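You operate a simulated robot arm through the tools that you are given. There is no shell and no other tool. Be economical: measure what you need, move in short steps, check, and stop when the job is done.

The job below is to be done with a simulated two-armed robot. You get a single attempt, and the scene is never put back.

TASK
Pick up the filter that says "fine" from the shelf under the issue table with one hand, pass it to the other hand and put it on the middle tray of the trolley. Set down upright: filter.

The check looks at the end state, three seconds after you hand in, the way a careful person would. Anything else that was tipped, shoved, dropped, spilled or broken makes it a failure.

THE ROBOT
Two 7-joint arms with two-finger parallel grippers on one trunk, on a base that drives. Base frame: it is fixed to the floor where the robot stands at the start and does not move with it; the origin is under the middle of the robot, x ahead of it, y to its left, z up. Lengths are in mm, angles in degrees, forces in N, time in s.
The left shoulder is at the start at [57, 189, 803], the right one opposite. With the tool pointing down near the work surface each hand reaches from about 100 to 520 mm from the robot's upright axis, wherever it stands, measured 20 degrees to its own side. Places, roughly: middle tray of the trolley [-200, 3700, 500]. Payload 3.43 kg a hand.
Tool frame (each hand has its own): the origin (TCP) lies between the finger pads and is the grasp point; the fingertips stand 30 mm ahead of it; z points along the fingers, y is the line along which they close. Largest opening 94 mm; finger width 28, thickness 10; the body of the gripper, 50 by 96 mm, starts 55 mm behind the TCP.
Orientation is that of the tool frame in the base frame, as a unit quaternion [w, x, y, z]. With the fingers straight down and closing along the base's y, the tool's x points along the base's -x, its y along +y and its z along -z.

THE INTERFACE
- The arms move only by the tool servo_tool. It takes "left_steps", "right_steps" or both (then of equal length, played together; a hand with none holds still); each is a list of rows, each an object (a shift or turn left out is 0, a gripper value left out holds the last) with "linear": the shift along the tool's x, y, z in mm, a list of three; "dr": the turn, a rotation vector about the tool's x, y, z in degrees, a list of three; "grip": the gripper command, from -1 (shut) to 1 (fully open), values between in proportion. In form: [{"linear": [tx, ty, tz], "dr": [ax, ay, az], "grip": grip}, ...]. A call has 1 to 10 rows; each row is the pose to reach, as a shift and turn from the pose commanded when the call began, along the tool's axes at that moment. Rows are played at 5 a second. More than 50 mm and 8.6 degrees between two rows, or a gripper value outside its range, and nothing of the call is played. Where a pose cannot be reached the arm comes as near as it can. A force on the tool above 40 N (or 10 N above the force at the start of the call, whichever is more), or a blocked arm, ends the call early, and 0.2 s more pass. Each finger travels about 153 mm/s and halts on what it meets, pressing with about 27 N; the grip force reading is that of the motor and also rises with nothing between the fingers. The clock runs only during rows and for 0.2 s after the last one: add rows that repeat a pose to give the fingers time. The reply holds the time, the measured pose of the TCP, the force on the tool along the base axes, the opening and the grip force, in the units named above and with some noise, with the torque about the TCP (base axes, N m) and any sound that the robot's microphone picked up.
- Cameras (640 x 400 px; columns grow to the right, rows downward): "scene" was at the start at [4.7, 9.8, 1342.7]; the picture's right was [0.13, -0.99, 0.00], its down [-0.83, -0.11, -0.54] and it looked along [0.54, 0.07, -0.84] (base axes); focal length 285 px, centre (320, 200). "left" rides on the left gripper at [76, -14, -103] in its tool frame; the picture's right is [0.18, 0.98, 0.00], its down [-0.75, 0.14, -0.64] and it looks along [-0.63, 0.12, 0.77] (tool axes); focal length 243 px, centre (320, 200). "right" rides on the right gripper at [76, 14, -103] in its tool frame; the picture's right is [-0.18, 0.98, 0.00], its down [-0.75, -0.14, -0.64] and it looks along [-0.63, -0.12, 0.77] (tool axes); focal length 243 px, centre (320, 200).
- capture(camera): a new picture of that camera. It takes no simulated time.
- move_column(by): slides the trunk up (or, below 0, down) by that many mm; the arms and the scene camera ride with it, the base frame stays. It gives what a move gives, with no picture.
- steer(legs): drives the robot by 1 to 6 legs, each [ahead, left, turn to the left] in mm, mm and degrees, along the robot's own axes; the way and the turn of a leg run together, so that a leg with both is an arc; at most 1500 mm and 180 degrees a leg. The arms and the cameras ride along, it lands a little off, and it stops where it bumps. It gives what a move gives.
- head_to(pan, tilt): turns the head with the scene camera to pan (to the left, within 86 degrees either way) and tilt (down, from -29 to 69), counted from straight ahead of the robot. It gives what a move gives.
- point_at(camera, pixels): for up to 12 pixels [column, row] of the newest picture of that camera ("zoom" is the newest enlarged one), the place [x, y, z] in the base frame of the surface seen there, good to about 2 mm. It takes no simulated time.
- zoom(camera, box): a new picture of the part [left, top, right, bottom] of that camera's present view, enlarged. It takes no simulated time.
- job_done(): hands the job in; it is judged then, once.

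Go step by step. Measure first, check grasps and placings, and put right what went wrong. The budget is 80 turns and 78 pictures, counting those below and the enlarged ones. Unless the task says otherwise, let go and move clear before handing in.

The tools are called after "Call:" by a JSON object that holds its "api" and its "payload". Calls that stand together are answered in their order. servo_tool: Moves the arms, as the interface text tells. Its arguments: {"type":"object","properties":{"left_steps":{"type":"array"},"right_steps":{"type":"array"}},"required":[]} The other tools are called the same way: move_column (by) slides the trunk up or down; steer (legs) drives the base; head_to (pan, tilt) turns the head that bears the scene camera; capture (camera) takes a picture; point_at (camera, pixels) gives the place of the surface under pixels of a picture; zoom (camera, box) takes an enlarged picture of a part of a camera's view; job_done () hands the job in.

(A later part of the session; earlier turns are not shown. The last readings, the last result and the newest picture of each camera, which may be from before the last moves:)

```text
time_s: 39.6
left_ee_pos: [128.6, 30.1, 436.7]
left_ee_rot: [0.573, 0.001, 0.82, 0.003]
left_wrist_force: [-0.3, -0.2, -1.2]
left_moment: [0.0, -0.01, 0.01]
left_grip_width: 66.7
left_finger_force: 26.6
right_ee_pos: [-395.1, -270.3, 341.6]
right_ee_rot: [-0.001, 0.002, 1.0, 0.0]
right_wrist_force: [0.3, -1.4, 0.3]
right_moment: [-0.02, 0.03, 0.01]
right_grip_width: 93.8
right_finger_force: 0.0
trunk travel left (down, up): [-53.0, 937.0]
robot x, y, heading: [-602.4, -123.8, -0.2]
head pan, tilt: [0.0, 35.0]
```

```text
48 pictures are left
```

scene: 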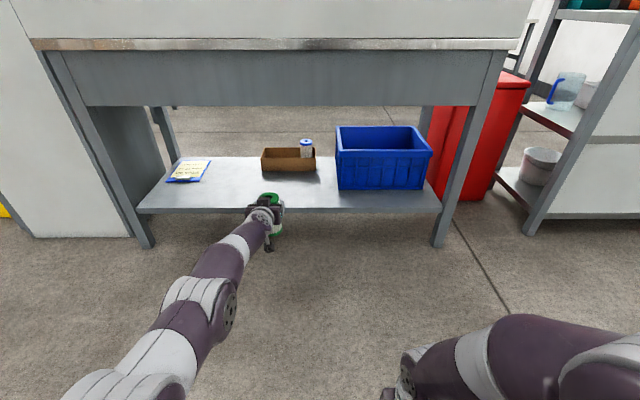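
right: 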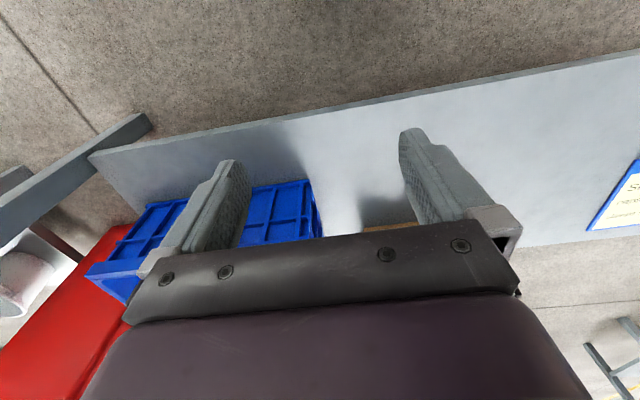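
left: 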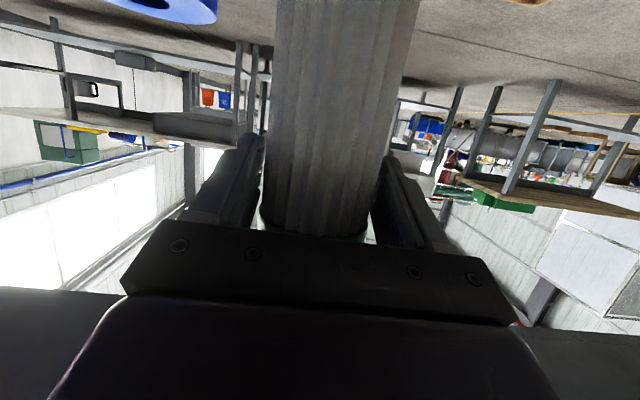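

The green filter is out and clear; the blue one stands as before. I'll raise the trunk, draw the left hand in, and turn the right hand (camera to end up on top) for reading and handover.

Call:
{"api": "move_column", "payload": {"by": 350}}

Call:
{"api": "servo_tool", "payload": {"left_steps": [{"linear": [25, -10, -26]}, {"linear": [50, -20, -52]}, {"linear": [75, -30, -77]}, {"linear": [100, -40, -103]}, {"linear": [125, -50, -129]}, {"linear": [150, -60, -155]}, {"linear": [175, -70, -181]}, {"linear": [200, -80, -206]}, {"linear": [225, -90, -232]}, {"linear": [250, -100, -258]}], "right_steps": [{"linear": [0, -10, 0], "dr": [0, 0, 8]}, {"linear": [0, -20, 0], "dr": [0, 0, 16]}, {"linear": [0, -30, 0], "dr": [0, 0, 24]}, {"linear": [0, -40, 0], "dr": [0, 0, 32]}, {"linear": [0, -60, 0], "dr": [0, 0, 40]}, {"linear": [0, -80, 0], "dr": [0, 0, 48]}, {"linear": [0, -100, 0], "dr": [0, 0, 56]}, {"linear": [0, -120, 0], "dr": [0, 0, 64]}, {"linear": [0, -140, 0], "dr": [0, 0, 72]}, {"linear": [0, -150, 0], "dr": [0, 0, 80]}]}}

Call:
{"api": "capture", "payload": {"camera": "scene"}}

```text
time_s: 43.0
left_ee_pos: [129.0, 30.5, 786.6]
left_ee_rot: [0.573, 0.001, 0.819, 0.003]
left_wrist_force: [0.9, 0.0, -1.6]
left_moment: [0.01, 0.0, -0.04]
left_grip_width: 66.3
left_finger_force: 27.2
right_ee_pos: [-395.3, -269.8, 691.0]
right_ee_rot: [-0.001, 0.002, 1.0, 0.0]
right_wrist_force: [-0.5, -0.6, -0.3]
right_moment: [-0.02, 0.01, 0.01]
right_grip_width: 94.0
right_finger_force: 0.1
trunk travel left (down, up): [-403.0, 587.0]
robot x, y, heading: [-601.5, -126.1, -0.4]
head pan, tilt: [0.0, 35.0]
```

```text
time_s: 45.2
left_ee_pos: [-199.5, -70.0, 639.3]
left_ee_rot: [0.572, 0.0, 0.82, 0.004]
left_wrist_force: [-1.0, 0.7, -0.6]
left_moment: [-0.01, -0.01, 0.02]
left_grip_width: 66.3
left_finger_force: 27.1
right_ee_pos: [-397.5, -419.9, 692.2]
right_ee_rot: [-0.001, 0.645, 0.764, -0.001]
right_wrist_force: [-0.5, 0.1, 0.3]
right_moment: [0.03, 0.01, 0.0]
right_grip_width: 94.1
right_finger_force: 0.1
right hand out of reach, approached as far as the arm can: row 2, 3, 4, 5
trunk travel left (down, up): [-403.0, 587.0]
robot x, y, heading: [-600.0, -125.8, -0.2]
head pan, tilt: [0.0, 35.0]
```

```text
47 pictures are left
```

scene: 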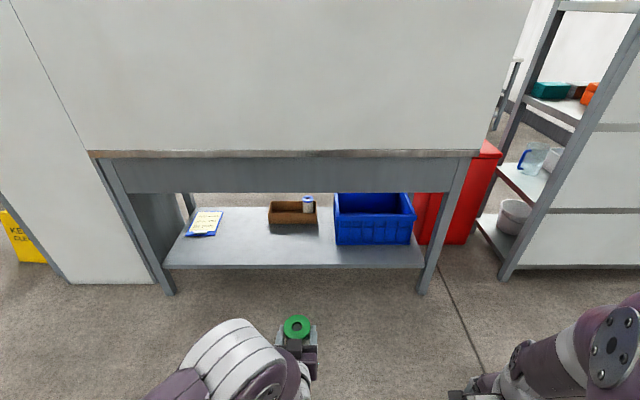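

Right hand yawed as intended. Now I'll turn the left hand ~70° so the filter's back faces right, and tilt the right hand to point left at it.

Call:
{"api": "servo_tool", "payload": {"left_steps": [{"dr": [7.3, 0, 2.66]}, {"dr": [14.6, 0, 5.3]}, {"dr": [21.9, 0, 8]}, {"dr": [29.2, 0, 10.6]}, {"dr": [36.6, 0, 13.3]}, {"dr": [43.9, 0, 15.9]}, {"dr": [51.2, 0, 18.6]}, {"dr": [58.5, 0, 21.2]}, {"dr": [65.8, 0, 23.9]}], "right_steps": [{"dr": [0, 0, 5]}, {"dr": [0, 0, 10]}, {"dr": [0, 0, 10]}, {"dr": [0, 0, 10]}, {"dr": [0, 0, 10]}, {"dr": [0, 0, 10]}, {"dr": [0, 0, 10]}, {"dr": [0, 0, 10]}, {"dr": [0, 0, 10]}]}}

Call:
{"api": "servo_tool", "payload": {"right_steps": [{"linear": [0, 20, 0], "dr": [0, 7.8, 0]}, {"linear": [0, 40, 0], "dr": [0, 15.6, 0]}, {"linear": [0, 60, 0], "dr": [0, 23.4, 0]}, {"linear": [15, 80, 0], "dr": [0, 31.2, 0]}, {"linear": [30, 100, 0], "dr": [0, 39, 0]}, {"linear": [50, 120, 0], "dr": [0, 46.8, 0]}, {"linear": [70, 140, 0], "dr": [0, 54.6, 0]}, {"linear": [90, 160, 0], "dr": [0, 62.4, 0]}, {"linear": [110, 180, 0], "dr": [0, 70.2, 0]}, {"linear": [120, 198, 0], "dr": [0, 78, 0]}]}}

Call:
{"api": "capture", "payload": {"camera": "right"}}

Call:
{"api": "head_to", "payload": {"pan": 0, "tilt": 55}}

Call:
{"api": "capture", "payload": {"camera": "scene"}}

```text
time_s: 47.2
left_ee_pos: [-199.9, -68.8, 639.0]
left_ee_rot: [0.467, 0.471, 0.672, -0.328]
left_wrist_force: [-0.7, -0.4, 0.0]
left_moment: [-0.01, 0.02, 0.02]
left_grip_width: 0.0
left_finger_force: 27.6
right_ee_pos: [-397.9, -418.6, 692.9]
right_ee_rot: [-0.001, 0.708, 0.706, -0.001]
right_wrist_force: [-0.3, -0.1, -0.2]
right_moment: [-0.02, 0.01, -0.02]
right_grip_width: 94.0
right_finger_force: 0.2
trunk travel left (down, up): [-403.0, 587.0]
robot x, y, heading: [-602.3, -121.3, -0.1]
head pan, tilt: [0.0, 35.0]
```

```text
time_s: 49.4
left_ee_pos: [-199.4, -69.7, 639.3]
left_ee_rot: [0.468, 0.47, 0.673, -0.328]
left_wrist_force: [0.1, -0.2, 0.6]
left_moment: [0.0, -0.02, 0.03]
left_grip_width: 0.0
left_finger_force: 27.0
right_ee_pos: [-385.7, -263.8, 562.9]
right_ee_rot: [-0.418, 0.569, 0.564, 0.428]
right_wrist_force: [-1.0, 0.2, -0.8]
right_moment: [0.02, 0.02, 0.0]
right_grip_width: 94.1
right_finger_force: 0.0
right hand out of reach, approached as far as the arm can: row 5, 6, 7, 8, 9, 10
trunk travel left (down, up): [-403.0, 587.0]
robot x, y, heading: [-604.5, -121.0, -0.4]
head pan, tilt: [0.0, 35.0]
```

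```text
46 pictures are left
```

right: 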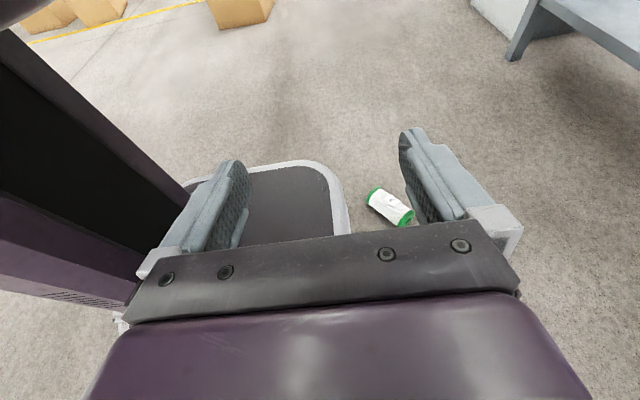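

```text
time_s: 50.2
left_ee_pos: [-199.0, -68.7, 639.7]
left_ee_rot: [0.468, 0.469, 0.673, -0.327]
left_wrist_force: [0.5, -0.6, 0.0]
left_moment: [0.0, 0.0, -0.01]
left_grip_width: 0.0
left_finger_force: 26.9
right_ee_pos: [-384.1, -262.2, 561.2]
right_ee_rot: [-0.417, 0.57, 0.566, 0.426]
right_wrist_force: [0.2, 0.1, 0.2]
right_moment: [0.0, -0.03, 0.03]
right_grip_width: 93.9
right_finger_force: 0.0
trunk travel left (down, up): [-403.0, 587.0]
robot x, y, heading: [-601.8, -124.8, -0.4]
head pan, tilt: [0.0, 55.0]
```

```text
45 pictures are left
```

scene: 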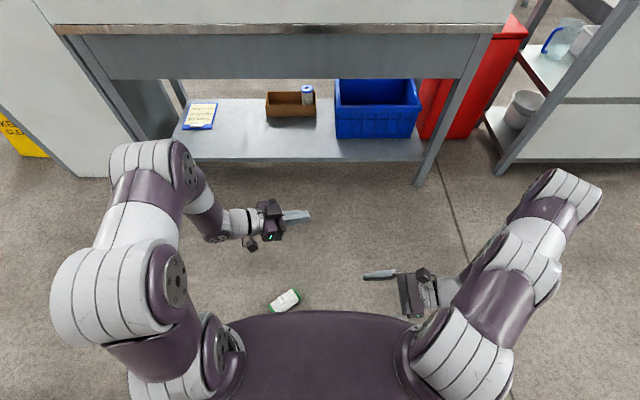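

The left gripper reads 0: the filter slipped out and now lies on the floor (285,300), its label up. I'll read it first.

Call:
{"api": "zoom", "payload": {"camera": "scene", "box": [255, 282, 319, 322]}}

Call:
{"api": "zoom", "payload": {"camera": "right", "box": [350, 172, 430, 232]}}

Call:
{"api": "point_at", "payload": {"camera": "scene", "pixels": [[284, 301], [273, 306], [296, 294], [284, 293], [285, 309], [279, 303], [290, 298], [320, 320]]}}

```text
10.00 times, centred on (287, 302) of scene
```

zoom: 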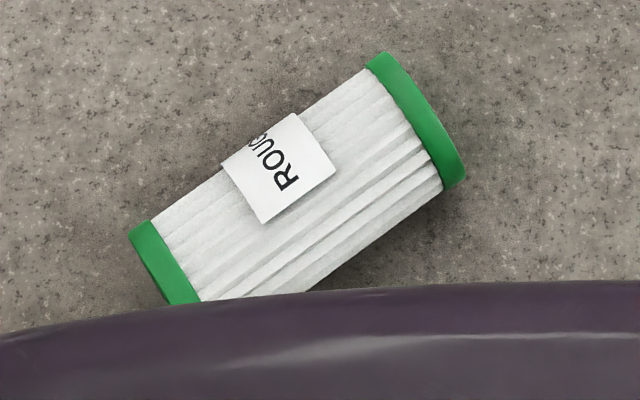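

```text
6.67 times, centred on (390, 202) of right
```

zoom: 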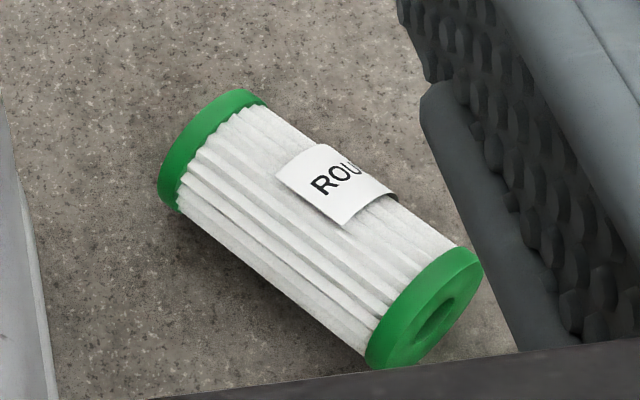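

```text
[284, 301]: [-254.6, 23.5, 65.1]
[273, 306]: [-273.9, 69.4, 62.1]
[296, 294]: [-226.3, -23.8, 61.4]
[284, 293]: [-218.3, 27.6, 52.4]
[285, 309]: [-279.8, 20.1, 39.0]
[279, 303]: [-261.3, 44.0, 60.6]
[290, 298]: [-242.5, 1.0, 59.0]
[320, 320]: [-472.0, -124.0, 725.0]
```

The label says "ROUGH", so green is the wrong one and blue is "fine". I must pick green up from the floor and put it back upright; first I measure my base's outline relative to it.

Call:
{"api": "capture", "payload": {"camera": "right"}}

Call:
{"api": "point_at", "payload": {"camera": "right", "pixels": [[345, 215], [300, 165], [255, 168], [338, 190], [290, 200], [375, 195], [405, 218], [390, 207], [40, 130], [270, 165]]}}

```text
42 pictures are left
```

right: 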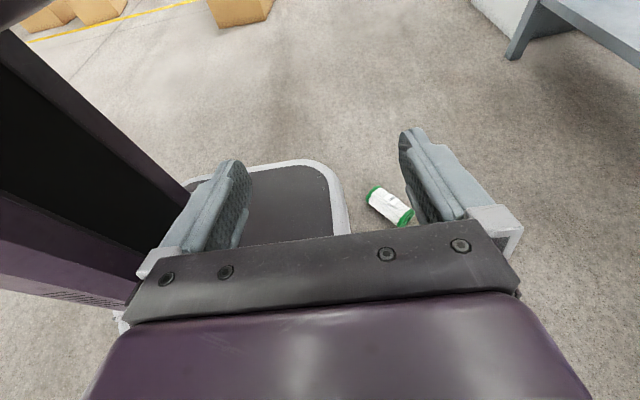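

```text
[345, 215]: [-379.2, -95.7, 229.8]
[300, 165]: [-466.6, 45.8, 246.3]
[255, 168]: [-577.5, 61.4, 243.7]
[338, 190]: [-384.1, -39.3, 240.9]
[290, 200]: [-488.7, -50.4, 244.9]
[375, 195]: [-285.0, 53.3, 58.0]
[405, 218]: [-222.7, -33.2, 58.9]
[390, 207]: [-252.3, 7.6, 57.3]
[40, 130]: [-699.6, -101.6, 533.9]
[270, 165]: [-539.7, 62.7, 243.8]
```

Base deck is z≈245, reaching 225 ahead and ±185 aside; the filter lies centred at ≈(-252,20), its top end pointing ≈120°. I'll bring the left hand back to a forward, then downward pose, opening it.

Call:
{"api": "servo_tool", "payload": {"left_steps": [{"dr": [-7.3, 0, -2.66], "grip": 1}, {"dr": [-14.6, 0, -5.3]}, {"dr": [-21.9, 0, -8]}, {"dr": [-29.2, 0, -10.6]}, {"dr": [-36.6, 0, -13.3]}, {"dr": [-43.9, 0, -15.9]}, {"dr": [-51.2, 0, -18.6]}, {"dr": [-58.5, 0, -21.2]}, {"dr": [-65.8, 0, -23.9]}]}}

Call:
{"api": "servo_tool", "payload": {"left_steps": [{"dr": [0, 8, 0]}, {"dr": [0, 16, 0]}, {"dr": [0, 24, 0]}, {"dr": [0, 32, 0]}, {"dr": [0, 40, 0]}, {"dr": [0, 48, 0]}, {"dr": [0, 56, 0]}, {"dr": [0, 63, 0]}, {"dr": [0, 70, 0]}], "right_steps": [{"dr": [0, -8, 0]}, {"dr": [0, -16, 0]}, {"dr": [0, -24, 0]}, {"dr": [0, -32, 0]}, {"dr": [0, -40, 0]}, {"dr": [0, -48, 0]}, {"dr": [0, -56, 0]}, {"dr": [0, -63, 0]}, {"dr": [0, -70, 0]}]}}

Call:
{"api": "steer", "payload": {"legs": [[0, -290, 0], [300, 0, 0], [0, 0, 90], [0, -148, 0]]}}

Call:
{"api": "capture", "payload": {"camera": "scene"}}

Call:
{"api": "capture", "payload": {"camera": "left"}}

```text
time_s: 52.2
left_ee_pos: [-198.4, -68.9, 639.5]
left_ee_rot: [0.573, 0.001, 0.82, 0.003]
left_wrist_force: [0.7, -0.4, 0.0]
left_moment: [-0.01, 0.01, -0.01]
left_grip_width: 93.9
left_finger_force: 0.1
right_ee_pos: [-385.2, -262.0, 561.5]
right_ee_rot: [-0.418, 0.57, 0.565, 0.427]
right_wrist_force: [0.2, -0.2, 0.2]
right_moment: [-0.05, -0.01, 0.02]
right_grip_width: 93.8
right_finger_force: 0.0
trunk travel left (down, up): [-403.0, 587.0]
robot x, y, heading: [-600.6, -124.3, -0.4]
head pan, tilt: [0.0, 55.0]
```

```text
time_s: 54.2
left_ee_pos: [-215.2, -58.0, 618.4]
left_ee_rot: [0.053, -0.001, 0.999, 0.012]
left_wrist_force: [-0.4, -0.2, -1.0]
left_moment: [0.04, -0.02, -0.04]
left_grip_width: 94.1
left_finger_force: 0.0
left hand out of reach, approached as far as the arm can: row 7, 8, 9
right_ee_pos: [-387.2, -260.8, 561.0]
right_ee_rot: [-0.017, 0.712, 0.702, 0.024]
right_wrist_force: [0.0, 0.0, 0.2]
right_moment: [0.02, -0.02, 0.03]
right_grip_width: 93.9
right_finger_force: 0.0
trunk travel left (down, up): [-403.0, 587.0]
robot x, y, heading: [-603.7, -120.2, -0.3]
head pan, tilt: [0.0, 55.0]
```

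```text
time_s: 62.6
left_ee_pos: [-221.5, -26.0, 617.1]
left_ee_rot: [-0.028, 0.708, -0.704, -0.046]
left_wrist_force: [0.5, 1.2, -0.6]
left_moment: [0.0, 0.03, 0.02]
left_grip_width: 94.2
left_finger_force: 0.0
right_ee_pos: [-19.2, -197.3, 561.2]
right_ee_rot: [-0.029, 0.005, 1.0, 0.003]
right_wrist_force: [-0.4, -0.3, -0.2]
right_moment: [0.02, 0.05, 0.0]
right_grip_width: 94.0
right_finger_force: 0.2
trunk travel left (down, up): [-403.0, 587.0]
robot x, y, heading: [-155.1, -411.8, 90.1]
head pan, tilt: [0.0, 55.0]
```

```text
41 pictures are left
```

scene: 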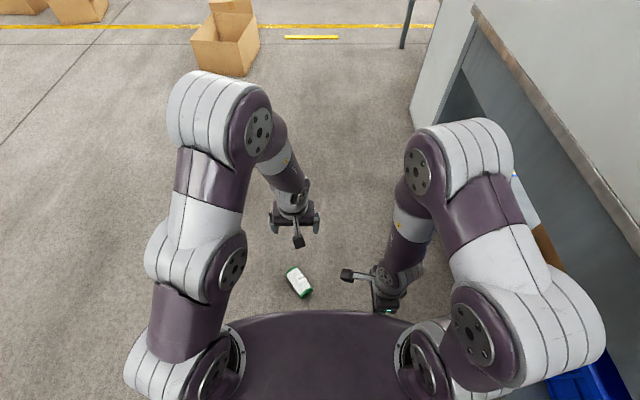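

```text
40 pictures are left
```

left: 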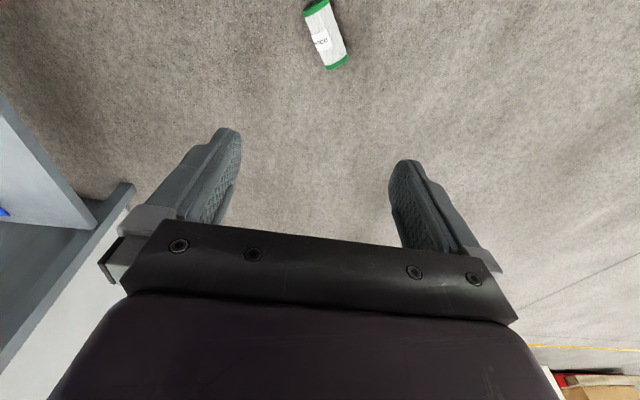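

Robot is at heading 90 beside the filter, seen at (299,282). Measure it precisely.

Call:
{"api": "zoom", "payload": {"camera": "scene", "box": [267, 262, 331, 302]}}

Call:
{"api": "point_at", "payload": {"camera": "zoom", "pixels": [[240, 90], [230, 70], [400, 280], [415, 300], [320, 190], [270, 210], [370, 165], [210, 90], [270, 60], [360, 300], [430, 265]]}}

```text
10.00 times, centred on (299, 282) of scene
```

zoom: 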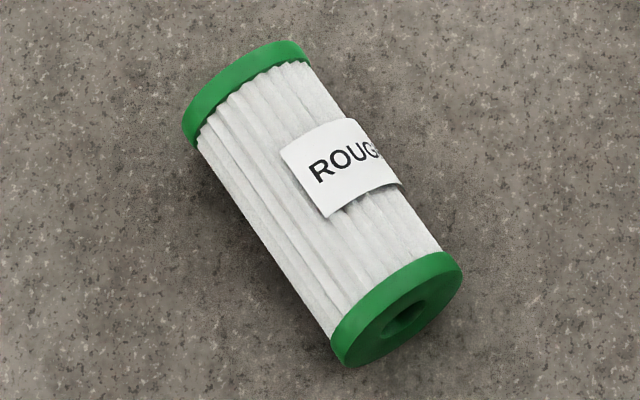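

```text
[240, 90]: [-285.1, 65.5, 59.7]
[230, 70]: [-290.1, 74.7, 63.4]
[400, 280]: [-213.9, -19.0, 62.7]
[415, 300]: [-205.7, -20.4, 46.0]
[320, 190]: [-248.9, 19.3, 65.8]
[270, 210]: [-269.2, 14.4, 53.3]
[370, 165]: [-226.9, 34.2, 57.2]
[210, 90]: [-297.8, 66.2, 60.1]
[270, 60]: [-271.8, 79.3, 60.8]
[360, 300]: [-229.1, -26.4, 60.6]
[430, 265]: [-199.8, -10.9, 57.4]
```

Filter: axis ≈128°, mid (-249,24), radius ≈31, length ≈125. I'll edge forward, lower the trunk, and bring the left hand down above a point 30 mm toward its top end.

Call:
{"api": "steer", "payload": {"legs": [[40, 0, 0]]}}

Call:
{"api": "move_column", "payload": {"by": -130}}

Call:
{"api": "servo_tool", "payload": {"left_steps": [{"linear": [0, 0, 40], "dr": [0, 2, 0]}, {"linear": [0, 0, 80], "dr": [0, 4, 0]}, {"linear": [0, 0, 120], "dr": [0, 6, 0]}, {"linear": [0, 0, 160], "dr": [0, 6, 0]}, {"linear": [0, 0, 200], "dr": [0, 6, 0]}]}}

Call:
{"api": "servo_tool", "payload": {"left_steps": [{"dr": [0, 0, -8]}, {"dr": [0, 0, -16]}, {"dr": [0, 0, -24]}, {"dr": [0, 0, -31]}, {"dr": [0, 0, -38]}, {"dr": [0, 0, -38]}]}}

```text
time_s: 63.5
left_ee_pos: [-221.8, 14.0, 616.1]
left_ee_rot: [-0.028, 0.708, -0.704, -0.045]
left_wrist_force: [0.2, 0.9, -0.3]
left_moment: [0.01, 0.0, 0.01]
left_grip_width: 94.0
left_finger_force: 0.0
right_ee_pos: [-20.5, -156.8, 561.1]
right_ee_rot: [-0.029, 0.005, 1.0, 0.003]
right_wrist_force: [0.1, 0.4, 0.1]
right_moment: [0.0, 0.01, 0.0]
right_grip_width: 94.1
right_finger_force: 0.1
trunk travel left (down, up): [-403.0, 587.0]
robot x, y, heading: [-157.5, -373.0, 90.0]
head pan, tilt: [0.0, 55.0]
```

```text
time_s: 65.1
left_ee_pos: [-221.2, 14.6, 488.0]
left_ee_rot: [-0.029, 0.708, -0.704, -0.046]
left_wrist_force: [0.2, -0.9, -0.3]
left_moment: [0.0, 0.0, -0.02]
left_grip_width: 93.9
left_finger_force: 0.0
right_ee_pos: [-20.8, -158.7, 430.9]
right_ee_rot: [-0.029, 0.006, 1.0, 0.004]
right_wrist_force: [0.5, 0.2, 0.3]
right_moment: [0.01, 0.04, -0.05]
right_grip_width: 94.0
right_finger_force: 0.1
trunk travel left (down, up): [-273.0, 717.0]
robot x, y, heading: [-160.1, -370.8, 89.9]
head pan, tilt: [0.0, 55.0]
```

```text
time_s: 66.3
left_ee_pos: [-226.6, 34.6, 288.4]
left_ee_rot: [0.009, 0.711, -0.703, -0.008]
left_wrist_force: [0.2, -1.3, -1.2]
left_moment: [0.01, 0.03, 0.0]
left_grip_width: 93.9
left_finger_force: 0.1
left hand out of reach, approached as far as the arm can: row 2, 3
right_ee_pos: [-19.1, -158.2, 432.6]
right_ee_rot: [-0.029, 0.004, 1.0, 0.004]
right_wrist_force: [0.5, 0.1, -0.3]
right_moment: [0.01, -0.02, 0.01]
right_grip_width: 94.0
right_finger_force: 0.1
trunk travel left (down, up): [-273.0, 717.0]
robot x, y, heading: [-160.2, -375.0, 89.9]
head pan, tilt: [0.0, 55.0]
```

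```text
time_s: 67.7
left_ee_pos: [-226.5, 34.7, 288.8]
left_ee_rot: [0.006, 0.901, -0.434, -0.011]
left_wrist_force: [0.3, -0.2, -0.5]
left_moment: [0.02, 0.03, 0.03]
left_grip_width: 93.9
left_finger_force: 0.0
right_ee_pos: [-19.0, -158.5, 430.6]
right_ee_rot: [-0.029, 0.006, 1.0, 0.004]
right_wrist_force: [0.6, -0.8, 0.2]
right_moment: [0.0, 0.02, 0.02]
right_grip_width: 94.5
right_finger_force: 0.0
trunk travel left (down, up): [-273.0, 717.0]
robot x, y, heading: [-158.6, -375.3, 89.9]
head pan, tilt: [0.0, 55.0]
```

Yaw is right (tool axis 128.6°). Move over the grasp point, with 10° back tilt, and down to z≈118.

Call:
{"api": "servo_tool", "payload": {"left_steps": [{"linear": [-18, 12, 30], "dr": [0, 2, 0]}, {"linear": [-36, 24, 60], "dr": [0, 4, 0]}, {"linear": [-36, 24, 90], "dr": [0, 6, 0]}, {"linear": [-36, 24, 120], "dr": [0, 8, 0]}, {"linear": [-36, 24, 150], "dr": [0, 10, 0]}, {"linear": [-36, 24, 170], "dr": [0, 10, 0]}, {"linear": [-36, 24, 170], "dr": [0, 10, 0]}]}}

Call:
{"api": "capture", "payload": {"camera": "left"}}

Call:
{"api": "zoom", "payload": {"camera": "scene", "box": [220, 180, 380, 280]}}

```text
time_s: 69.3
left_ee_pos: [-271.3, 48.1, 120.0]
left_ee_rot: [0.043, 0.898, -0.432, 0.068]
left_wrist_force: [-0.3, -0.2, 0.4]
left_moment: [0.03, -0.04, 0.01]
left_grip_width: 93.9
left_finger_force: 0.1
left hand out of reach, approached as far as the arm can: row 1, 2, 3
right_ee_pos: [-19.8, -158.0, 431.1]
right_ee_rot: [-0.029, 0.005, 1.0, 0.004]
right_wrist_force: [0.3, 0.5, 0.0]
right_moment: [-0.01, 0.02, -0.02]
right_grip_width: 93.9
right_finger_force: 0.0
trunk travel left (down, up): [-273.0, 717.0]
robot x, y, heading: [-155.1, -370.7, 89.7]
head pan, tilt: [0.0, 55.0]
```

```text
38 pictures are left
```

left: 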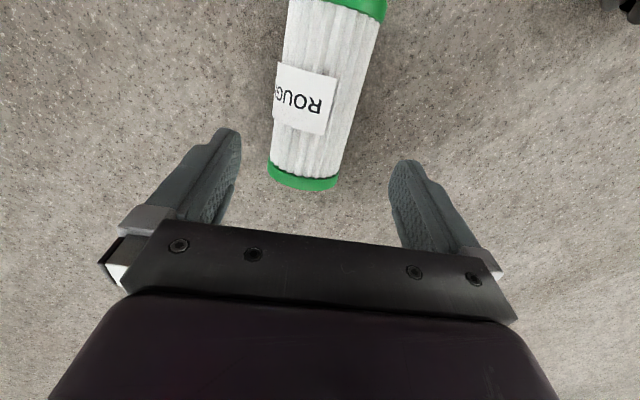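

```text
4.00 times, centred on (300, 230) of scene
```

zoom: 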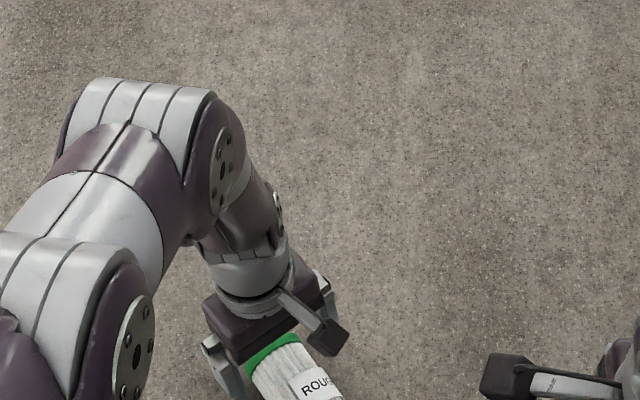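

The top cap is between the fingers. Measure axis from this closer view.

Call:
{"api": "point_at", "payload": {"camera": "left", "pixels": [[275, 163], [337, 176], [303, 183], [285, 120], [345, 120], [290, 30], [370, 40], [315, 150], [340, 40]]}}

```text
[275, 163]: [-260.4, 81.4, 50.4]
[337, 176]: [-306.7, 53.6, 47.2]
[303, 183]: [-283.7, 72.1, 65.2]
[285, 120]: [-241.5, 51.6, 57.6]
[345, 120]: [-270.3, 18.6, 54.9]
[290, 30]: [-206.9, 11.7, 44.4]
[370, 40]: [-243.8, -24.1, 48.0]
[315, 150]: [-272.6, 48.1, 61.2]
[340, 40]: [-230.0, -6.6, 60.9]
```

Axis confirmed (128°), lateral error ≈2 mm. Descend to z≈38 and close gently.

Call:
{"api": "servo_tool", "payload": {"left_steps": [{"linear": [-2, 0, 20]}, {"linear": [-4, 0, 40]}, {"linear": [-7, 0, 60]}, {"linear": [-9, 0, 72]}, {"linear": [-10, 0, 81]}, {"linear": [-10, 0, 81]}]}}

Call:
{"api": "capture", "payload": {"camera": "left"}}

```text
time_s: 70.3
left_ee_pos: [-258.2, 136.2, 121.5]
left_ee_rot: [-0.024, 0.898, -0.437, 0.047]
left_wrist_force: [0.3, 0.8, 1.1]
left_moment: [-0.01, 0.0, 0.0]
left_grip_width: 94.0
left_finger_force: 0.0
left hand out of reach, approached as far as the arm can: row 4
right_ee_pos: [-20.4, -157.5, 432.7]
right_ee_rot: [-0.029, 0.006, 1.0, 0.004]
right_wrist_force: [-0.2, -0.1, -0.1]
right_moment: [0.01, -0.02, -0.03]
right_grip_width: 93.9
right_finger_force: 0.0
trunk travel left (down, up): [-273.0, 717.0]
robot x, y, heading: [-157.3, -373.9, 89.9]
head pan, tilt: [0.0, 55.0]
stopped in row 4 (left hand): the arm was blocked; the commanded pose is now the measured one
```

```text
36 pictures are left
```

left: 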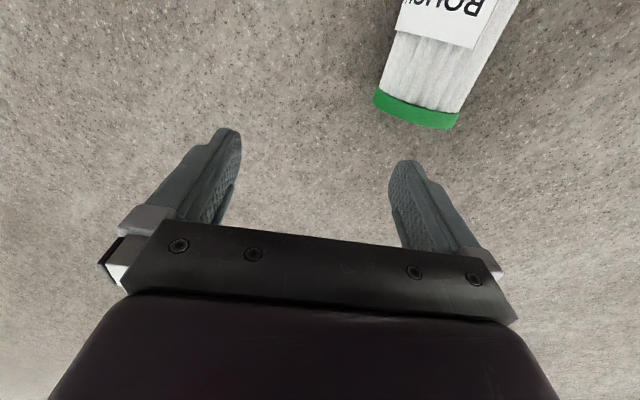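

The arm blocked and swung aside (joint limits in that yawed pose); the filter wasn't gripped. Better: raise the left hand clear and use the right hand, turning the base by 38° instead of the wrist.

Call:
{"api": "servo_tool", "payload": {"left_steps": [{"linear": [0, 0, -30]}, {"linear": [0, 0, -60]}, {"linear": [0, 0, -90], "dr": [0, 0, 6]}, {"linear": [0, 0, -120], "dr": [0, 0, 12]}, {"linear": [0, 0, -150], "dr": [0, 0, 18]}, {"linear": [0, 0, -180], "dr": [0, 0, 24]}, {"linear": [0, 0, -210], "dr": [0, 0, 30]}, {"linear": [0, 0, -240], "dr": [0, 0, 35]}, {"linear": [0, 0, -270], "dr": [0, 0, 38]}, {"linear": [0, 0, -300], "dr": [0, 0, 38]}], "right_steps": [{"dr": [0, 0, -8.5]}, {"dr": [0, 0, -17]}, {"dr": [0, 0, -25.5]}, {"dr": [0, 0, -34]}, {"dr": [0, 0, -42.5]}, {"dr": [0, 0, -51]}, {"dr": [0, 0, -59.5]}, {"dr": [0, 0, -68]}, {"dr": [0, 0, -76.5]}, {"dr": [0, 0, -85]}]}}

Call:
{"api": "capture", "payload": {"camera": "scene"}}

```text
time_s: 71.5
left_ee_pos: [-273.7, 134.6, 275.2]
left_ee_rot: [-0.028, 0.812, -0.581, 0.044]
left_wrist_force: [0.2, 0.9, 0.1]
left_moment: [0.0, 0.0, -0.04]
left_grip_width: 93.9
left_finger_force: 0.0
right_ee_pos: [-21.1, -150.7, 433.6]
right_ee_rot: [-0.025, -0.361, 0.932, 0.023]
right_wrist_force: [0.2, 2.0, -0.8]
right_moment: [-0.15, 0.06, -0.1]
right_grip_width: 93.9
right_finger_force: 0.1
trunk travel left (down, up): [-273.0, 717.0]
robot x, y, heading: [-155.9, -371.3, 89.7]
head pan, tilt: [0.0, 55.0]
stopped in row 6 (right hand): the force on the tool passed its limit (the readings are from after the stop); the commanded pose is now the measured one
```

```text
35 pictures are left
```

scene: 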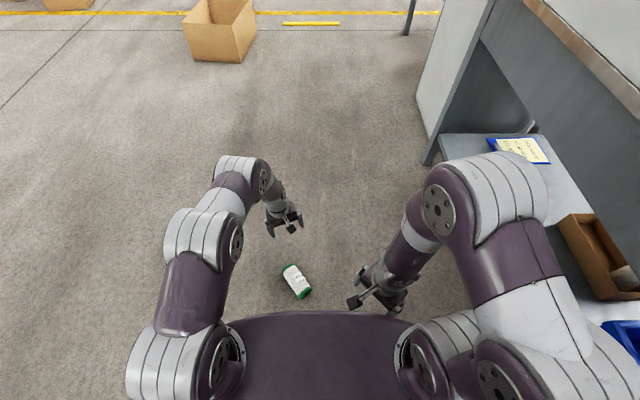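

The right hand met resistance mid-turn; check whether its arm is near the table.

Call:
{"api": "point_at", "payload": {"camera": "scene", "pixels": [[545, 190], [560, 270], [520, 170], [490, 330], [355, 300], [390, 300], [615, 60], [296, 282], [440, 165], [590, 350]]}}

Call:
{"api": "capture", "payload": {"camera": "right"}}

```text
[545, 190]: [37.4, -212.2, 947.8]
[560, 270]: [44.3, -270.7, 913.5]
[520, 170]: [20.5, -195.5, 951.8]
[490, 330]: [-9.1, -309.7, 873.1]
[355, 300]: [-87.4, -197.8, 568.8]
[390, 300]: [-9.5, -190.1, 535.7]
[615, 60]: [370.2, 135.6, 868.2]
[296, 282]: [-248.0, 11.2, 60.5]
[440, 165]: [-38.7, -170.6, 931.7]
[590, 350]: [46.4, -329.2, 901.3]
```

```text
34 pictures are left
```

right: 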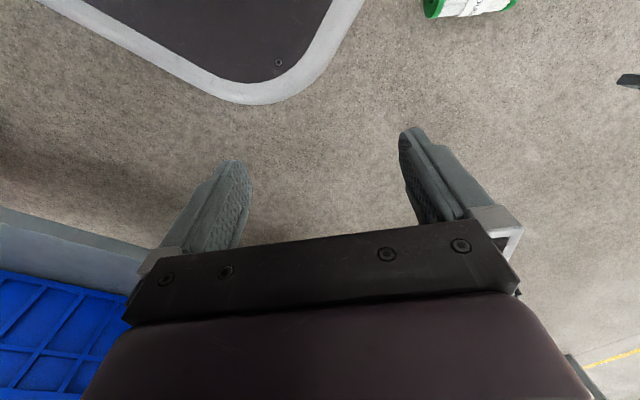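

The right arm is well off the table (elbow x≈44), so it was likely self-contact near the chest. I'll push the right hand forward first, then finish its turn, then turn the base 38°.

Call:
{"api": "servo_tool", "payload": {"right_steps": [{"linear": [-30, 33, 0]}, {"linear": [-60, 66, 0]}, {"linear": [-90, 99, 0]}, {"linear": [-128, 140, 0]}, {"linear": [-128, 140, 0], "dr": [0, 0, -8]}, {"linear": [-128, 140, 0], "dr": [0, 0, -16]}, {"linear": [-128, 140, 0], "dr": [0, 0, -24]}, {"linear": [-128, 140, 0], "dr": [0, 0, -32]}, {"linear": [-128, 140, 0], "dr": [0, 0, -40]}, {"linear": [-128, 140, 0], "dr": [0, 0, -48]}]}}

Call:
{"api": "steer", "payload": {"legs": [[0, 0, 38]]}}

Call:
{"api": "capture", "payload": {"camera": "right"}}

Call:
{"api": "capture", "payload": {"camera": "scene"}}

```text
refused: row 4 steps farther than a row can; nothing moved
```

```text
time_s: 73.8
left_ee_pos: [-564.2, -47.9, 276.1]
left_ee_rot: [-0.042, 0.958, -0.281, 0.031]
left_wrist_force: [1.1, -0.2, -1.8]
left_moment: [-0.02, 0.0, 0.0]
left_grip_width: 93.9
left_finger_force: 0.2
right_ee_pos: [-188.2, -113.6, 433.9]
right_ee_rot: [-0.032, -0.648, 0.761, 0.013]
right_wrist_force: [-2.3, 2.3, 0.8]
right_moment: [-0.36, -0.3, -0.33]
right_grip_width: 93.9
right_finger_force: 0.1
trunk travel left (down, up): [-273.0, 717.0]
robot x, y, heading: [-157.0, -371.8, 128.4]
head pan, tilt: [0.0, 55.0]
```

```text
33 pictures are left
```

right: 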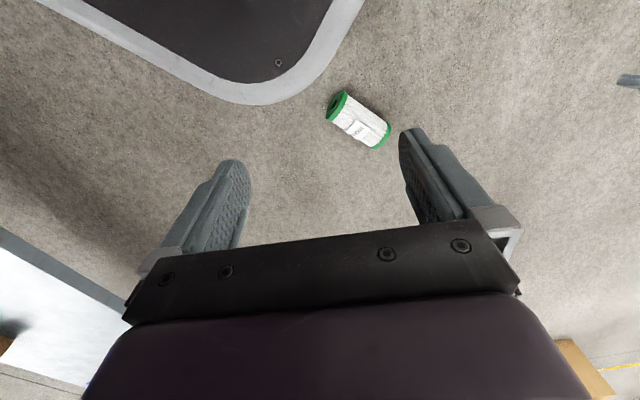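

```text
32 pictures are left
```

scene: 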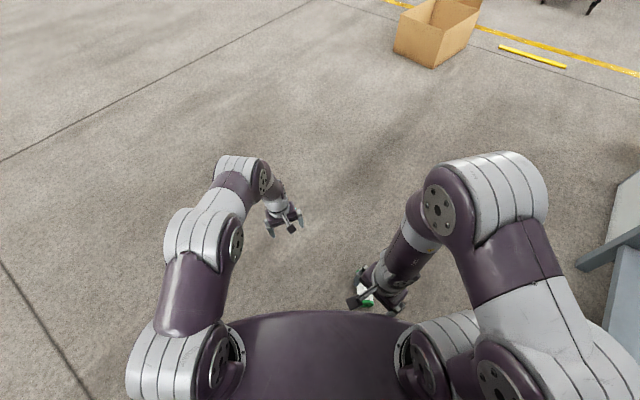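

Now heading 128°. Move the right hand forward over the filter in smaller rows, then finish the yaw.

Call:
{"api": "servo_tool", "payload": {"right_steps": [{"linear": [-36, 26, 0]}, {"linear": [-73, 52, 0]}, {"linear": [-110, 78, 0]}, {"linear": [-146, 103, 0]}, {"linear": [-146, 103, 0], "dr": [0, 0, -8]}, {"linear": [-146, 103, 0], "dr": [0, 0, -16]}, {"linear": [-146, 103, 0], "dr": [0, 0, -24]}, {"linear": [-146, 103, 0], "dr": [0, 0, -32]}, {"linear": [-146, 103, 0], "dr": [0, 0, -40]}, {"linear": [-146, 103, 0], "dr": [0, 0, -47]}]}}

Call:
{"api": "capture", "payload": {"camera": "right"}}

```text
time_s: 76.0
left_ee_pos: [-564.4, -47.7, 274.7]
left_ee_rot: [-0.041, 0.958, -0.282, 0.032]
left_wrist_force: [-0.2, -0.9, 0.4]
left_moment: [0.0, 0.01, -0.01]
left_grip_width: 93.9
left_finger_force: 0.0
right_ee_pos: [-267.8, 47.9, 435.4]
right_ee_rot: [0.023, 0.898, -0.439, -0.025]
right_wrist_force: [0.5, -1.0, -0.8]
right_moment: [0.01, 0.01, 0.01]
right_grip_width: 94.3
right_finger_force: 0.1
trunk travel left (down, up): [-273.0, 717.0]
robot x, y, heading: [-155.8, -377.2, 128.2]
head pan, tilt: [0.0, 55.0]
```

```text
31 pictures are left
```

right: 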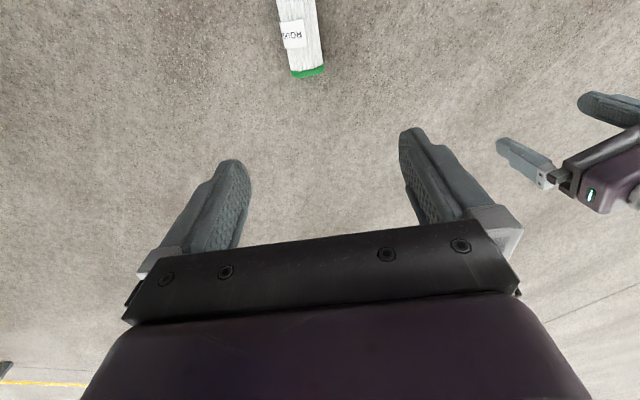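

The filter lies in line under the right hand. I'll raise the left hand, lower the trunk 250, and level the right tool with a slight back tilt.

Call:
{"api": "servo_tool", "payload": {"left_steps": [{"linear": [0, 0, -40]}, {"linear": [0, 0, -80]}, {"linear": [0, 0, -120]}, {"linear": [0, 0, -160]}, {"linear": [0, 0, -180]}], "right_steps": [{"linear": [0, 0, 8], "dr": [0.9, 2, 0]}, {"linear": [0, 0, 16], "dr": [1.8, 4, 0]}, {"linear": [0, 0, 24], "dr": [2.7, 6, 0]}, {"linear": [0, 0, 30], "dr": [3.6, 8, 0]}, {"linear": [0, 0, 30], "dr": [3.6, 8, 0]}]}}

Call:
{"api": "move_column", "payload": {"by": -250}}

Call:
{"api": "capture", "payload": {"camera": "right"}}

Call:
{"api": "point_at", "payload": {"camera": "right", "pixels": [[300, 100], [300, 120], [280, 60], [310, 60], [300, 30]]}}

```text
time_s: 77.2
left_ee_pos: [-578.5, -60.0, 454.1]
left_ee_rot: [-0.042, 0.958, -0.281, 0.032]
left_wrist_force: [-0.4, 0.6, -0.7]
left_moment: [-0.02, -0.01, -0.02]
left_grip_width: 94.1
left_finger_force: 0.1
right_ee_pos: [-269.2, 46.7, 406.8]
right_ee_rot: [0.026, 0.897, -0.438, 0.052]
right_wrist_force: [-0.9, 0.6, -0.6]
right_moment: [-0.01, 0.04, -0.02]
right_grip_width: 94.2
right_finger_force: 0.1
trunk travel left (down, up): [-273.0, 717.0]
robot x, y, heading: [-159.4, -371.2, 128.0]
head pan, tilt: [0.0, 55.0]
```

```text
time_s: 79.7
left_ee_pos: [-578.7, -59.4, 203.0]
left_ee_rot: [-0.042, 0.958, -0.282, 0.032]
left_wrist_force: [-1.0, -0.1, 0.4]
left_moment: [0.01, 0.01, 0.04]
left_grip_width: 94.2
left_finger_force: 0.0
right_ee_pos: [-269.7, 46.0, 155.1]
right_ee_rot: [0.025, 0.897, -0.438, 0.052]
right_wrist_force: [0.4, -0.7, 0.3]
right_moment: [0.01, 0.02, 0.03]
right_grip_width: 93.8
right_finger_force: 0.1
trunk travel left (down, up): [-23.0, 967.0]
robot x, y, heading: [-157.7, -376.8, 128.4]
head pan, tilt: [0.0, 55.0]
```

```text
30 pictures are left
```

right: 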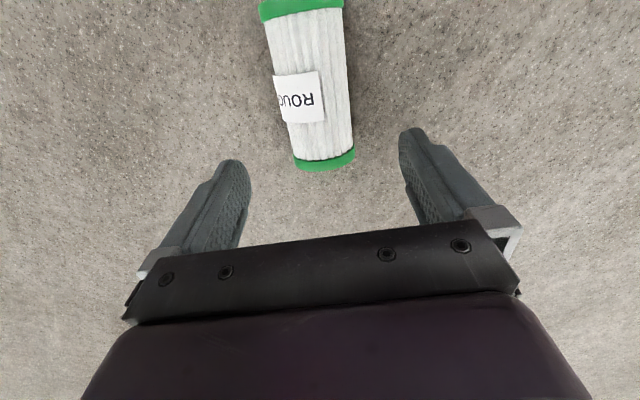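

```text
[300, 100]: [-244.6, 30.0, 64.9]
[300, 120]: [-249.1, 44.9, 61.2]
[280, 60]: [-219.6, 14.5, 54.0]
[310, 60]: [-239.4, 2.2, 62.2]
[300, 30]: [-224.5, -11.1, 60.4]
```

Measure the top cap sides for a final lateral correction.

Call:
{"api": "point_at", "payload": {"camera": "right", "pixels": [[299, 163], [350, 160], [325, 168], [325, 158], [270, 10], [335, 8], [325, 130], [345, 120], [293, 135]]}}

```text
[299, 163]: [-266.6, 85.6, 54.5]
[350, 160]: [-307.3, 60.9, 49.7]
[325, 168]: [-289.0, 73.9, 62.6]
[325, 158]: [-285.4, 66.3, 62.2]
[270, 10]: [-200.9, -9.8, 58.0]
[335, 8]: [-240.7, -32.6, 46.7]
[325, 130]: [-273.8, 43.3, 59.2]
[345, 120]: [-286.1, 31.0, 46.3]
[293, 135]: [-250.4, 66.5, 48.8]
```

TCP is within 2–3 mm of the axis, ≈32 mm from the top end. Descend to z≈39.

Call:
{"api": "servo_tool", "payload": {"right_steps": [{"linear": [-3, 0, 25]}, {"linear": [-6, 0, 50]}, {"linear": [-9, 0, 75]}, {"linear": [-11, 0, 95]}, {"linear": [-13, 0, 108]}, {"linear": [-13.5, 0, 115]}, {"linear": [-13.5, 0, 115]}]}}

Call:
{"api": "capture", "payload": {"camera": "right"}}

```text
time_s: 81.3
left_ee_pos: [-580.4, -60.0, 204.4]
left_ee_rot: [-0.042, 0.959, -0.28, 0.031]
left_wrist_force: [-0.3, 0.1, 1.0]
left_moment: [0.01, 0.0, -0.01]
left_grip_width: 94.3
left_finger_force: 0.2
right_ee_pos: [-269.2, 46.5, 40.0]
right_ee_rot: [0.025, 0.897, -0.438, 0.052]
right_wrist_force: [0.2, 0.1, 1.0]
right_moment: [0.05, 0.03, -0.02]
right_grip_width: 93.8
right_finger_force: 0.0
trunk travel left (down, up): [-23.0, 967.0]
robot x, y, heading: [-155.9, -371.1, 128.6]
head pan, tilt: [0.0, 55.0]
```

```text
29 pictures are left
```

right: 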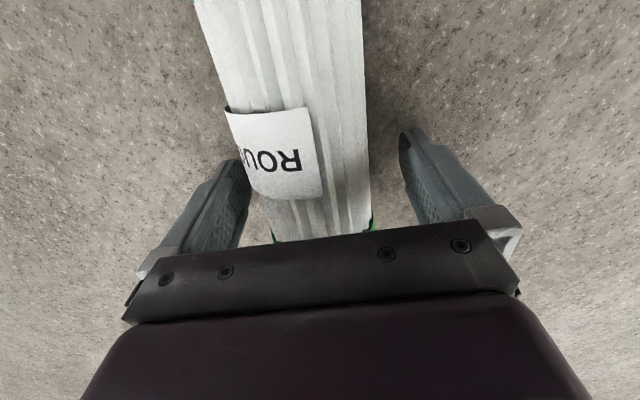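

Both fingers straddle the filter on the floor. Close gradually, then lift with the column.

Call:
{"api": "servo_tool", "payload": {"right_steps": [{"grip": 0.6}, {"grip": 0.45}, {"grip": 0.3}, {"grip": -1}, {"grip": -1}, {"grip": -1}]}}

Call:
{"api": "move_column", "payload": {"by": 270}}

Call:
{"api": "capture", "payload": {"camera": "right"}}

```text
time_s: 82.7
left_ee_pos: [-580.8, -59.4, 202.4]
left_ee_rot: [-0.042, 0.958, -0.282, 0.032]
left_wrist_force: [-0.3, 0.9, -0.6]
left_moment: [-0.03, 0.03, -0.02]
left_grip_width: 93.9
left_finger_force: 0.1
right_ee_pos: [-268.8, 45.7, 40.8]
right_ee_rot: [0.025, 0.897, -0.437, 0.052]
right_wrist_force: [-0.2, -0.2, -0.8]
right_moment: [-0.03, -0.04, -0.01]
right_grip_width: 66.3
right_finger_force: 26.9
trunk travel left (down, up): [-23.0, 967.0]
robot x, y, heading: [-155.5, -375.4, 128.3]
head pan, tilt: [0.0, 55.0]
```

```text
time_s: 85.5
left_ee_pos: [-579.4, -59.2, 473.5]
left_ee_rot: [-0.041, 0.958, -0.282, 0.032]
left_wrist_force: [-0.9, -1.2, 0.6]
left_moment: [-0.01, 0.02, 0.01]
left_grip_width: 93.8
left_finger_force: 0.0
right_ee_pos: [-268.7, 46.2, 309.8]
right_ee_rot: [0.026, 0.897, -0.438, 0.051]
right_wrist_force: [-0.1, -0.3, -0.5]
right_moment: [0.05, 0.01, -0.01]
right_grip_width: 66.2
right_finger_force: 27.2
trunk travel left (down, up): [-293.0, 697.0]
robot x, y, heading: [-154.2, -371.4, 128.3]
head pan, tilt: [0.0, 55.0]
```

```text
28 pictures are left
```

right: 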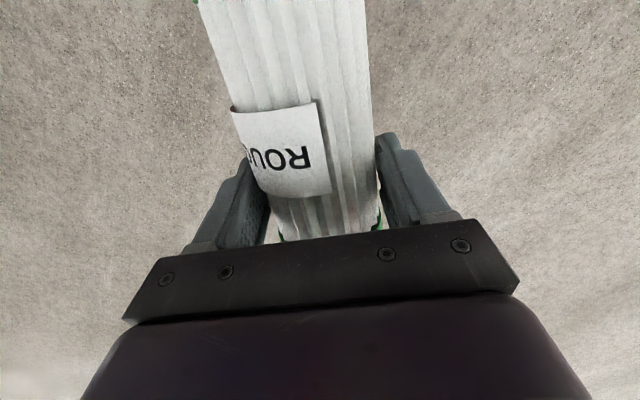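

Green is held (66.2 mm). I'll drive clear sideways, turn to face the table, and line up—then tilt the filter upright slowly.

Call:
{"api": "steer", "payload": {"legs": [[0, 430, 0], [0, 0, -128.3], [0, 800, 0]]}}

Call:
{"api": "servo_tool", "payload": {"right_steps": [{"linear": [-8, 0, -20], "dr": [0, -4.5, 0]}, {"linear": [-16, 0, -40], "dr": [0, -9, 0]}, {"linear": [-24, 0, -60], "dr": [0, -13.5, 0]}, {"linear": [-32, 0, -80], "dr": [0, -18, 0]}, {"linear": [-40, 0, -100], "dr": [0, -22.5, 0]}, {"linear": [-48, 0, -120], "dr": [0, -27, 0]}, {"linear": [-56, 0, -140], "dr": [0, -31.5, 0]}, {"linear": [-64, 0, -160], "dr": [0, -36, 0]}, {"linear": [-72, 0, -180], "dr": [0, -40.5, 0]}, {"linear": [-80, 0, -200], "dr": [0, -45, 0]}]}}

Call:
{"api": "capture", "payload": {"camera": "scene"}}

```text
time_s: 97.3
left_ee_pos: [2.0, 299.7, 473.9]
left_ee_rot: [-0.01, -0.168, 0.984, -0.051]
left_wrist_force: [0.7, 0.4, -0.1]
left_moment: [0.04, 0.02, 0.05]
left_grip_width: 93.9
left_finger_force: 0.0
right_ee_pos: [-105.5, -8.8, 309.4]
right_ee_rot: [-0.058, -0.002, 0.998, 0.0]
right_wrist_force: [-0.5, -0.1, -1.4]
right_moment: [0.0, -0.06, 0.0]
right_grip_width: 66.2
right_finger_force: 27.1
trunk travel left (down, up): [-293.0, 697.0]
robot x, y, heading: [-505.6, 157.3, 0.1]
head pan, tilt: [0.0, 55.0]
```

```text
time_s: 99.5
left_ee_pos: [1.1, 299.7, 474.6]
left_ee_rot: [-0.01, -0.168, 0.984, -0.051]
left_wrist_force: [0.4, 0.0, -0.1]
left_moment: [0.0, 0.02, 0.02]
left_grip_width: 94.0
left_finger_force: 0.0
right_ee_pos: [-11.9, -12.8, 483.1]
right_ee_rot: [0.299, 0.002, 0.954, -0.007]
right_wrist_force: [0.7, 0.1, -1.4]
right_moment: [-0.02, -0.01, 0.0]
right_grip_width: 66.2
right_finger_force: 26.8
right hand out of reach, approached as far as the arm can: row 9, 10
trunk travel left (down, up): [-293.0, 697.0]
robot x, y, heading: [-504.0, 161.0, 0.7]
head pan, tilt: [0.0, 55.0]
```

```text
27 pictures are left
```

scene: 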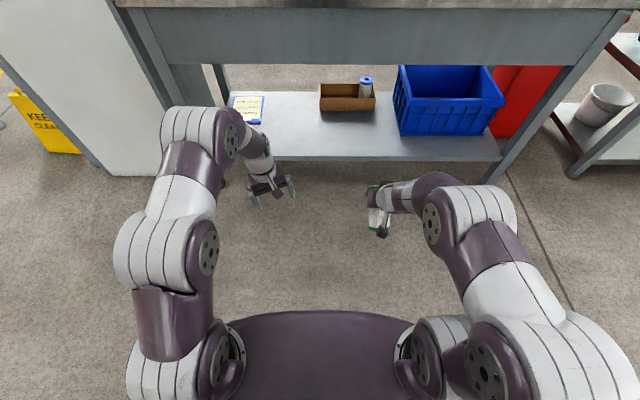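

The filter is rotating up without slip. Continue: extend forward and pitch further, slowly.

Call:
{"api": "servo_tool", "payload": {"right_steps": [{"linear": [-20, 0, 5], "dr": [0, 0, 0]}, {"linear": [-40, 0, 10], "dr": [0, -2, 0]}, {"linear": [-60, 0, 14], "dr": [0, -5, 0]}, {"linear": [-80, 0, 18], "dr": [0, -8, 0]}, {"linear": [-100, 0, 23], "dr": [0, -11, 0]}, {"linear": [-120, 0, 27], "dr": [0, -14, 0]}, {"linear": [-140, 0, 32], "dr": [0, -17, 0]}, {"linear": [-157, 0, 36], "dr": [0, -20, 0]}, {"linear": [-157, 0, 36], "dr": [0, -24, 0]}, {"linear": [-157, 0, 36], "dr": [0, -28, 0]}]}}

Call:
{"api": "move_column", "payload": {"by": -150}}

```text
time_s: 101.7
left_ee_pos: [2.2, 299.0, 473.6]
left_ee_rot: [-0.01, -0.169, 0.984, -0.051]
left_wrist_force: [0.0, 0.0, -1.2]
left_moment: [0.0, 0.0, -0.03]
left_grip_width: 94.2
left_finger_force: 0.1
right_ee_pos: [152.9, -15.6, 540.7]
right_ee_rot: [0.488, 0.004, 0.873, -0.014]
right_wrist_force: [-0.1, 0.4, -0.7]
right_moment: [-0.02, 0.0, 0.04]
right_grip_width: 66.2
right_finger_force: 27.2
right hand out of reach, approached as far as the arm can: row 9, 10
trunk travel left (down, up): [-293.0, 697.0]
robot x, y, heading: [-503.0, 156.3, 0.4]
head pan, tilt: [0.0, 55.0]
```

```text
time_s: 103.4
left_ee_pos: [1.5, 298.7, 324.4]
left_ee_rot: [-0.01, -0.168, 0.984, -0.051]
left_wrist_force: [-0.1, 0.5, 0.0]
left_moment: [-0.01, 0.02, -0.04]
left_grip_width: 93.9
left_finger_force: 0.0
right_ee_pos: [152.3, -16.9, 389.9]
right_ee_rot: [0.487, 0.004, 0.873, -0.015]
right_wrist_force: [-0.3, 0.6, -0.5]
right_moment: [0.01, -0.01, -0.01]
right_grip_width: 65.9
right_finger_force: 26.7
trunk travel left (down, up): [-143.0, 847.0]
robot x, y, heading: [-506.3, 158.0, 0.2]
head pan, tilt: [0.0, 55.0]
```

Pitch is 58°, needs ~83°. Extend a little more and finish the pitch.

Call:
{"api": "servo_tool", "payload": {"right_steps": [{"linear": [-16, 0, 4], "dr": [0, -2, 0]}, {"linear": [-32, 0, 8], "dr": [0, -5, 0]}, {"linear": [-48, 0, 12], "dr": [0, -8, 0]}, {"linear": [-64, 0, 16], "dr": [0, -11, 0]}, {"linear": [-82, 0, 20], "dr": [0, -14, 0]}, {"linear": [-82, 0, 20], "dr": [0, -17, 0]}, {"linear": [-82, 0, 20], "dr": [0, -20, 0]}, {"linear": [-82, 0, 20], "dr": [0, -23, 0]}, {"linear": [-82, 0, 20], "dr": [0, -25, 0]}, {"linear": [-82, 0, 20], "dr": [0, -25, 0]}]}}

Call:
{"api": "head_to", "payload": {"pan": 0, "tilt": 45}}

Call:
{"api": "capture", "payload": {"camera": "scene"}}

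Call:
{"api": "capture", "payload": {"camera": "right"}}

```text
time_s: 105.6
left_ee_pos: [1.7, 300.1, 324.6]
left_ee_rot: [-0.01, -0.168, 0.985, -0.05]
left_wrist_force: [0.0, 0.0, -1.2]
left_moment: [0.02, 0.0, -0.04]
left_grip_width: 94.2
left_finger_force: 0.0
right_ee_pos: [212.4, 0.9, 453.0]
right_ee_rot: [0.664, 0.007, 0.747, -0.022]
right_wrist_force: [-0.4, -0.1, -1.8]
right_moment: [0.0, -0.02, 0.01]
right_grip_width: 66.3
right_finger_force: 27.0
right hand out of reach, approached as far as the arm can: row 7, 8, 9, 10
trunk travel left (down, up): [-143.0, 847.0]
robot x, y, heading: [-504.7, 158.6, 0.3]
head pan, tilt: [0.0, 55.0]
```

```text
time_s: 106.3
left_ee_pos: [1.3, 298.5, 324.0]
left_ee_rot: [-0.01, -0.168, 0.984, -0.052]
left_wrist_force: [0.0, -0.3, 0.4]
left_moment: [-0.02, 0.0, 0.03]
left_grip_width: 94.1
left_finger_force: 0.0
right_ee_pos: [213.0, 1.0, 453.8]
right_ee_rot: [0.664, 0.006, 0.747, -0.021]
right_wrist_force: [1.0, 0.0, -0.9]
right_moment: [-0.01, 0.01, 0.01]
right_grip_width: 66.2
right_finger_force: 27.1
trunk travel left (down, up): [-143.0, 847.0]
robot x, y, heading: [-502.1, 159.1, 0.3]
head pan, tilt: [0.0, 45.0]
```

```text
26 pictures are left
```

scene: 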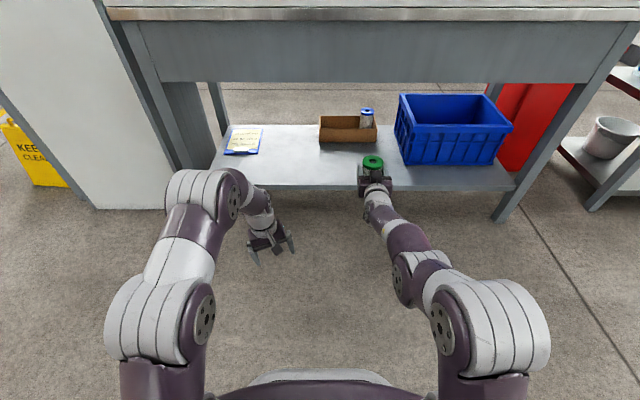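

```text
25 pictures are left
```

right: 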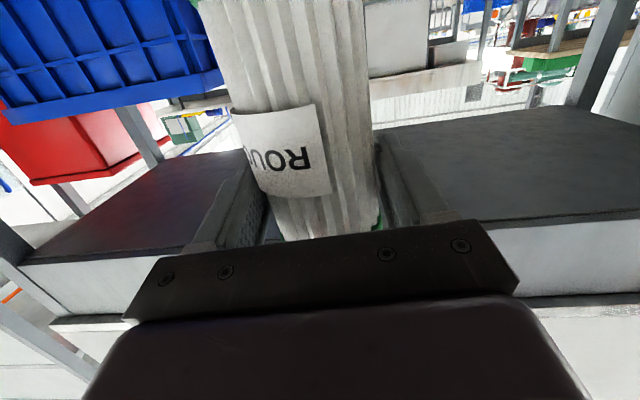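

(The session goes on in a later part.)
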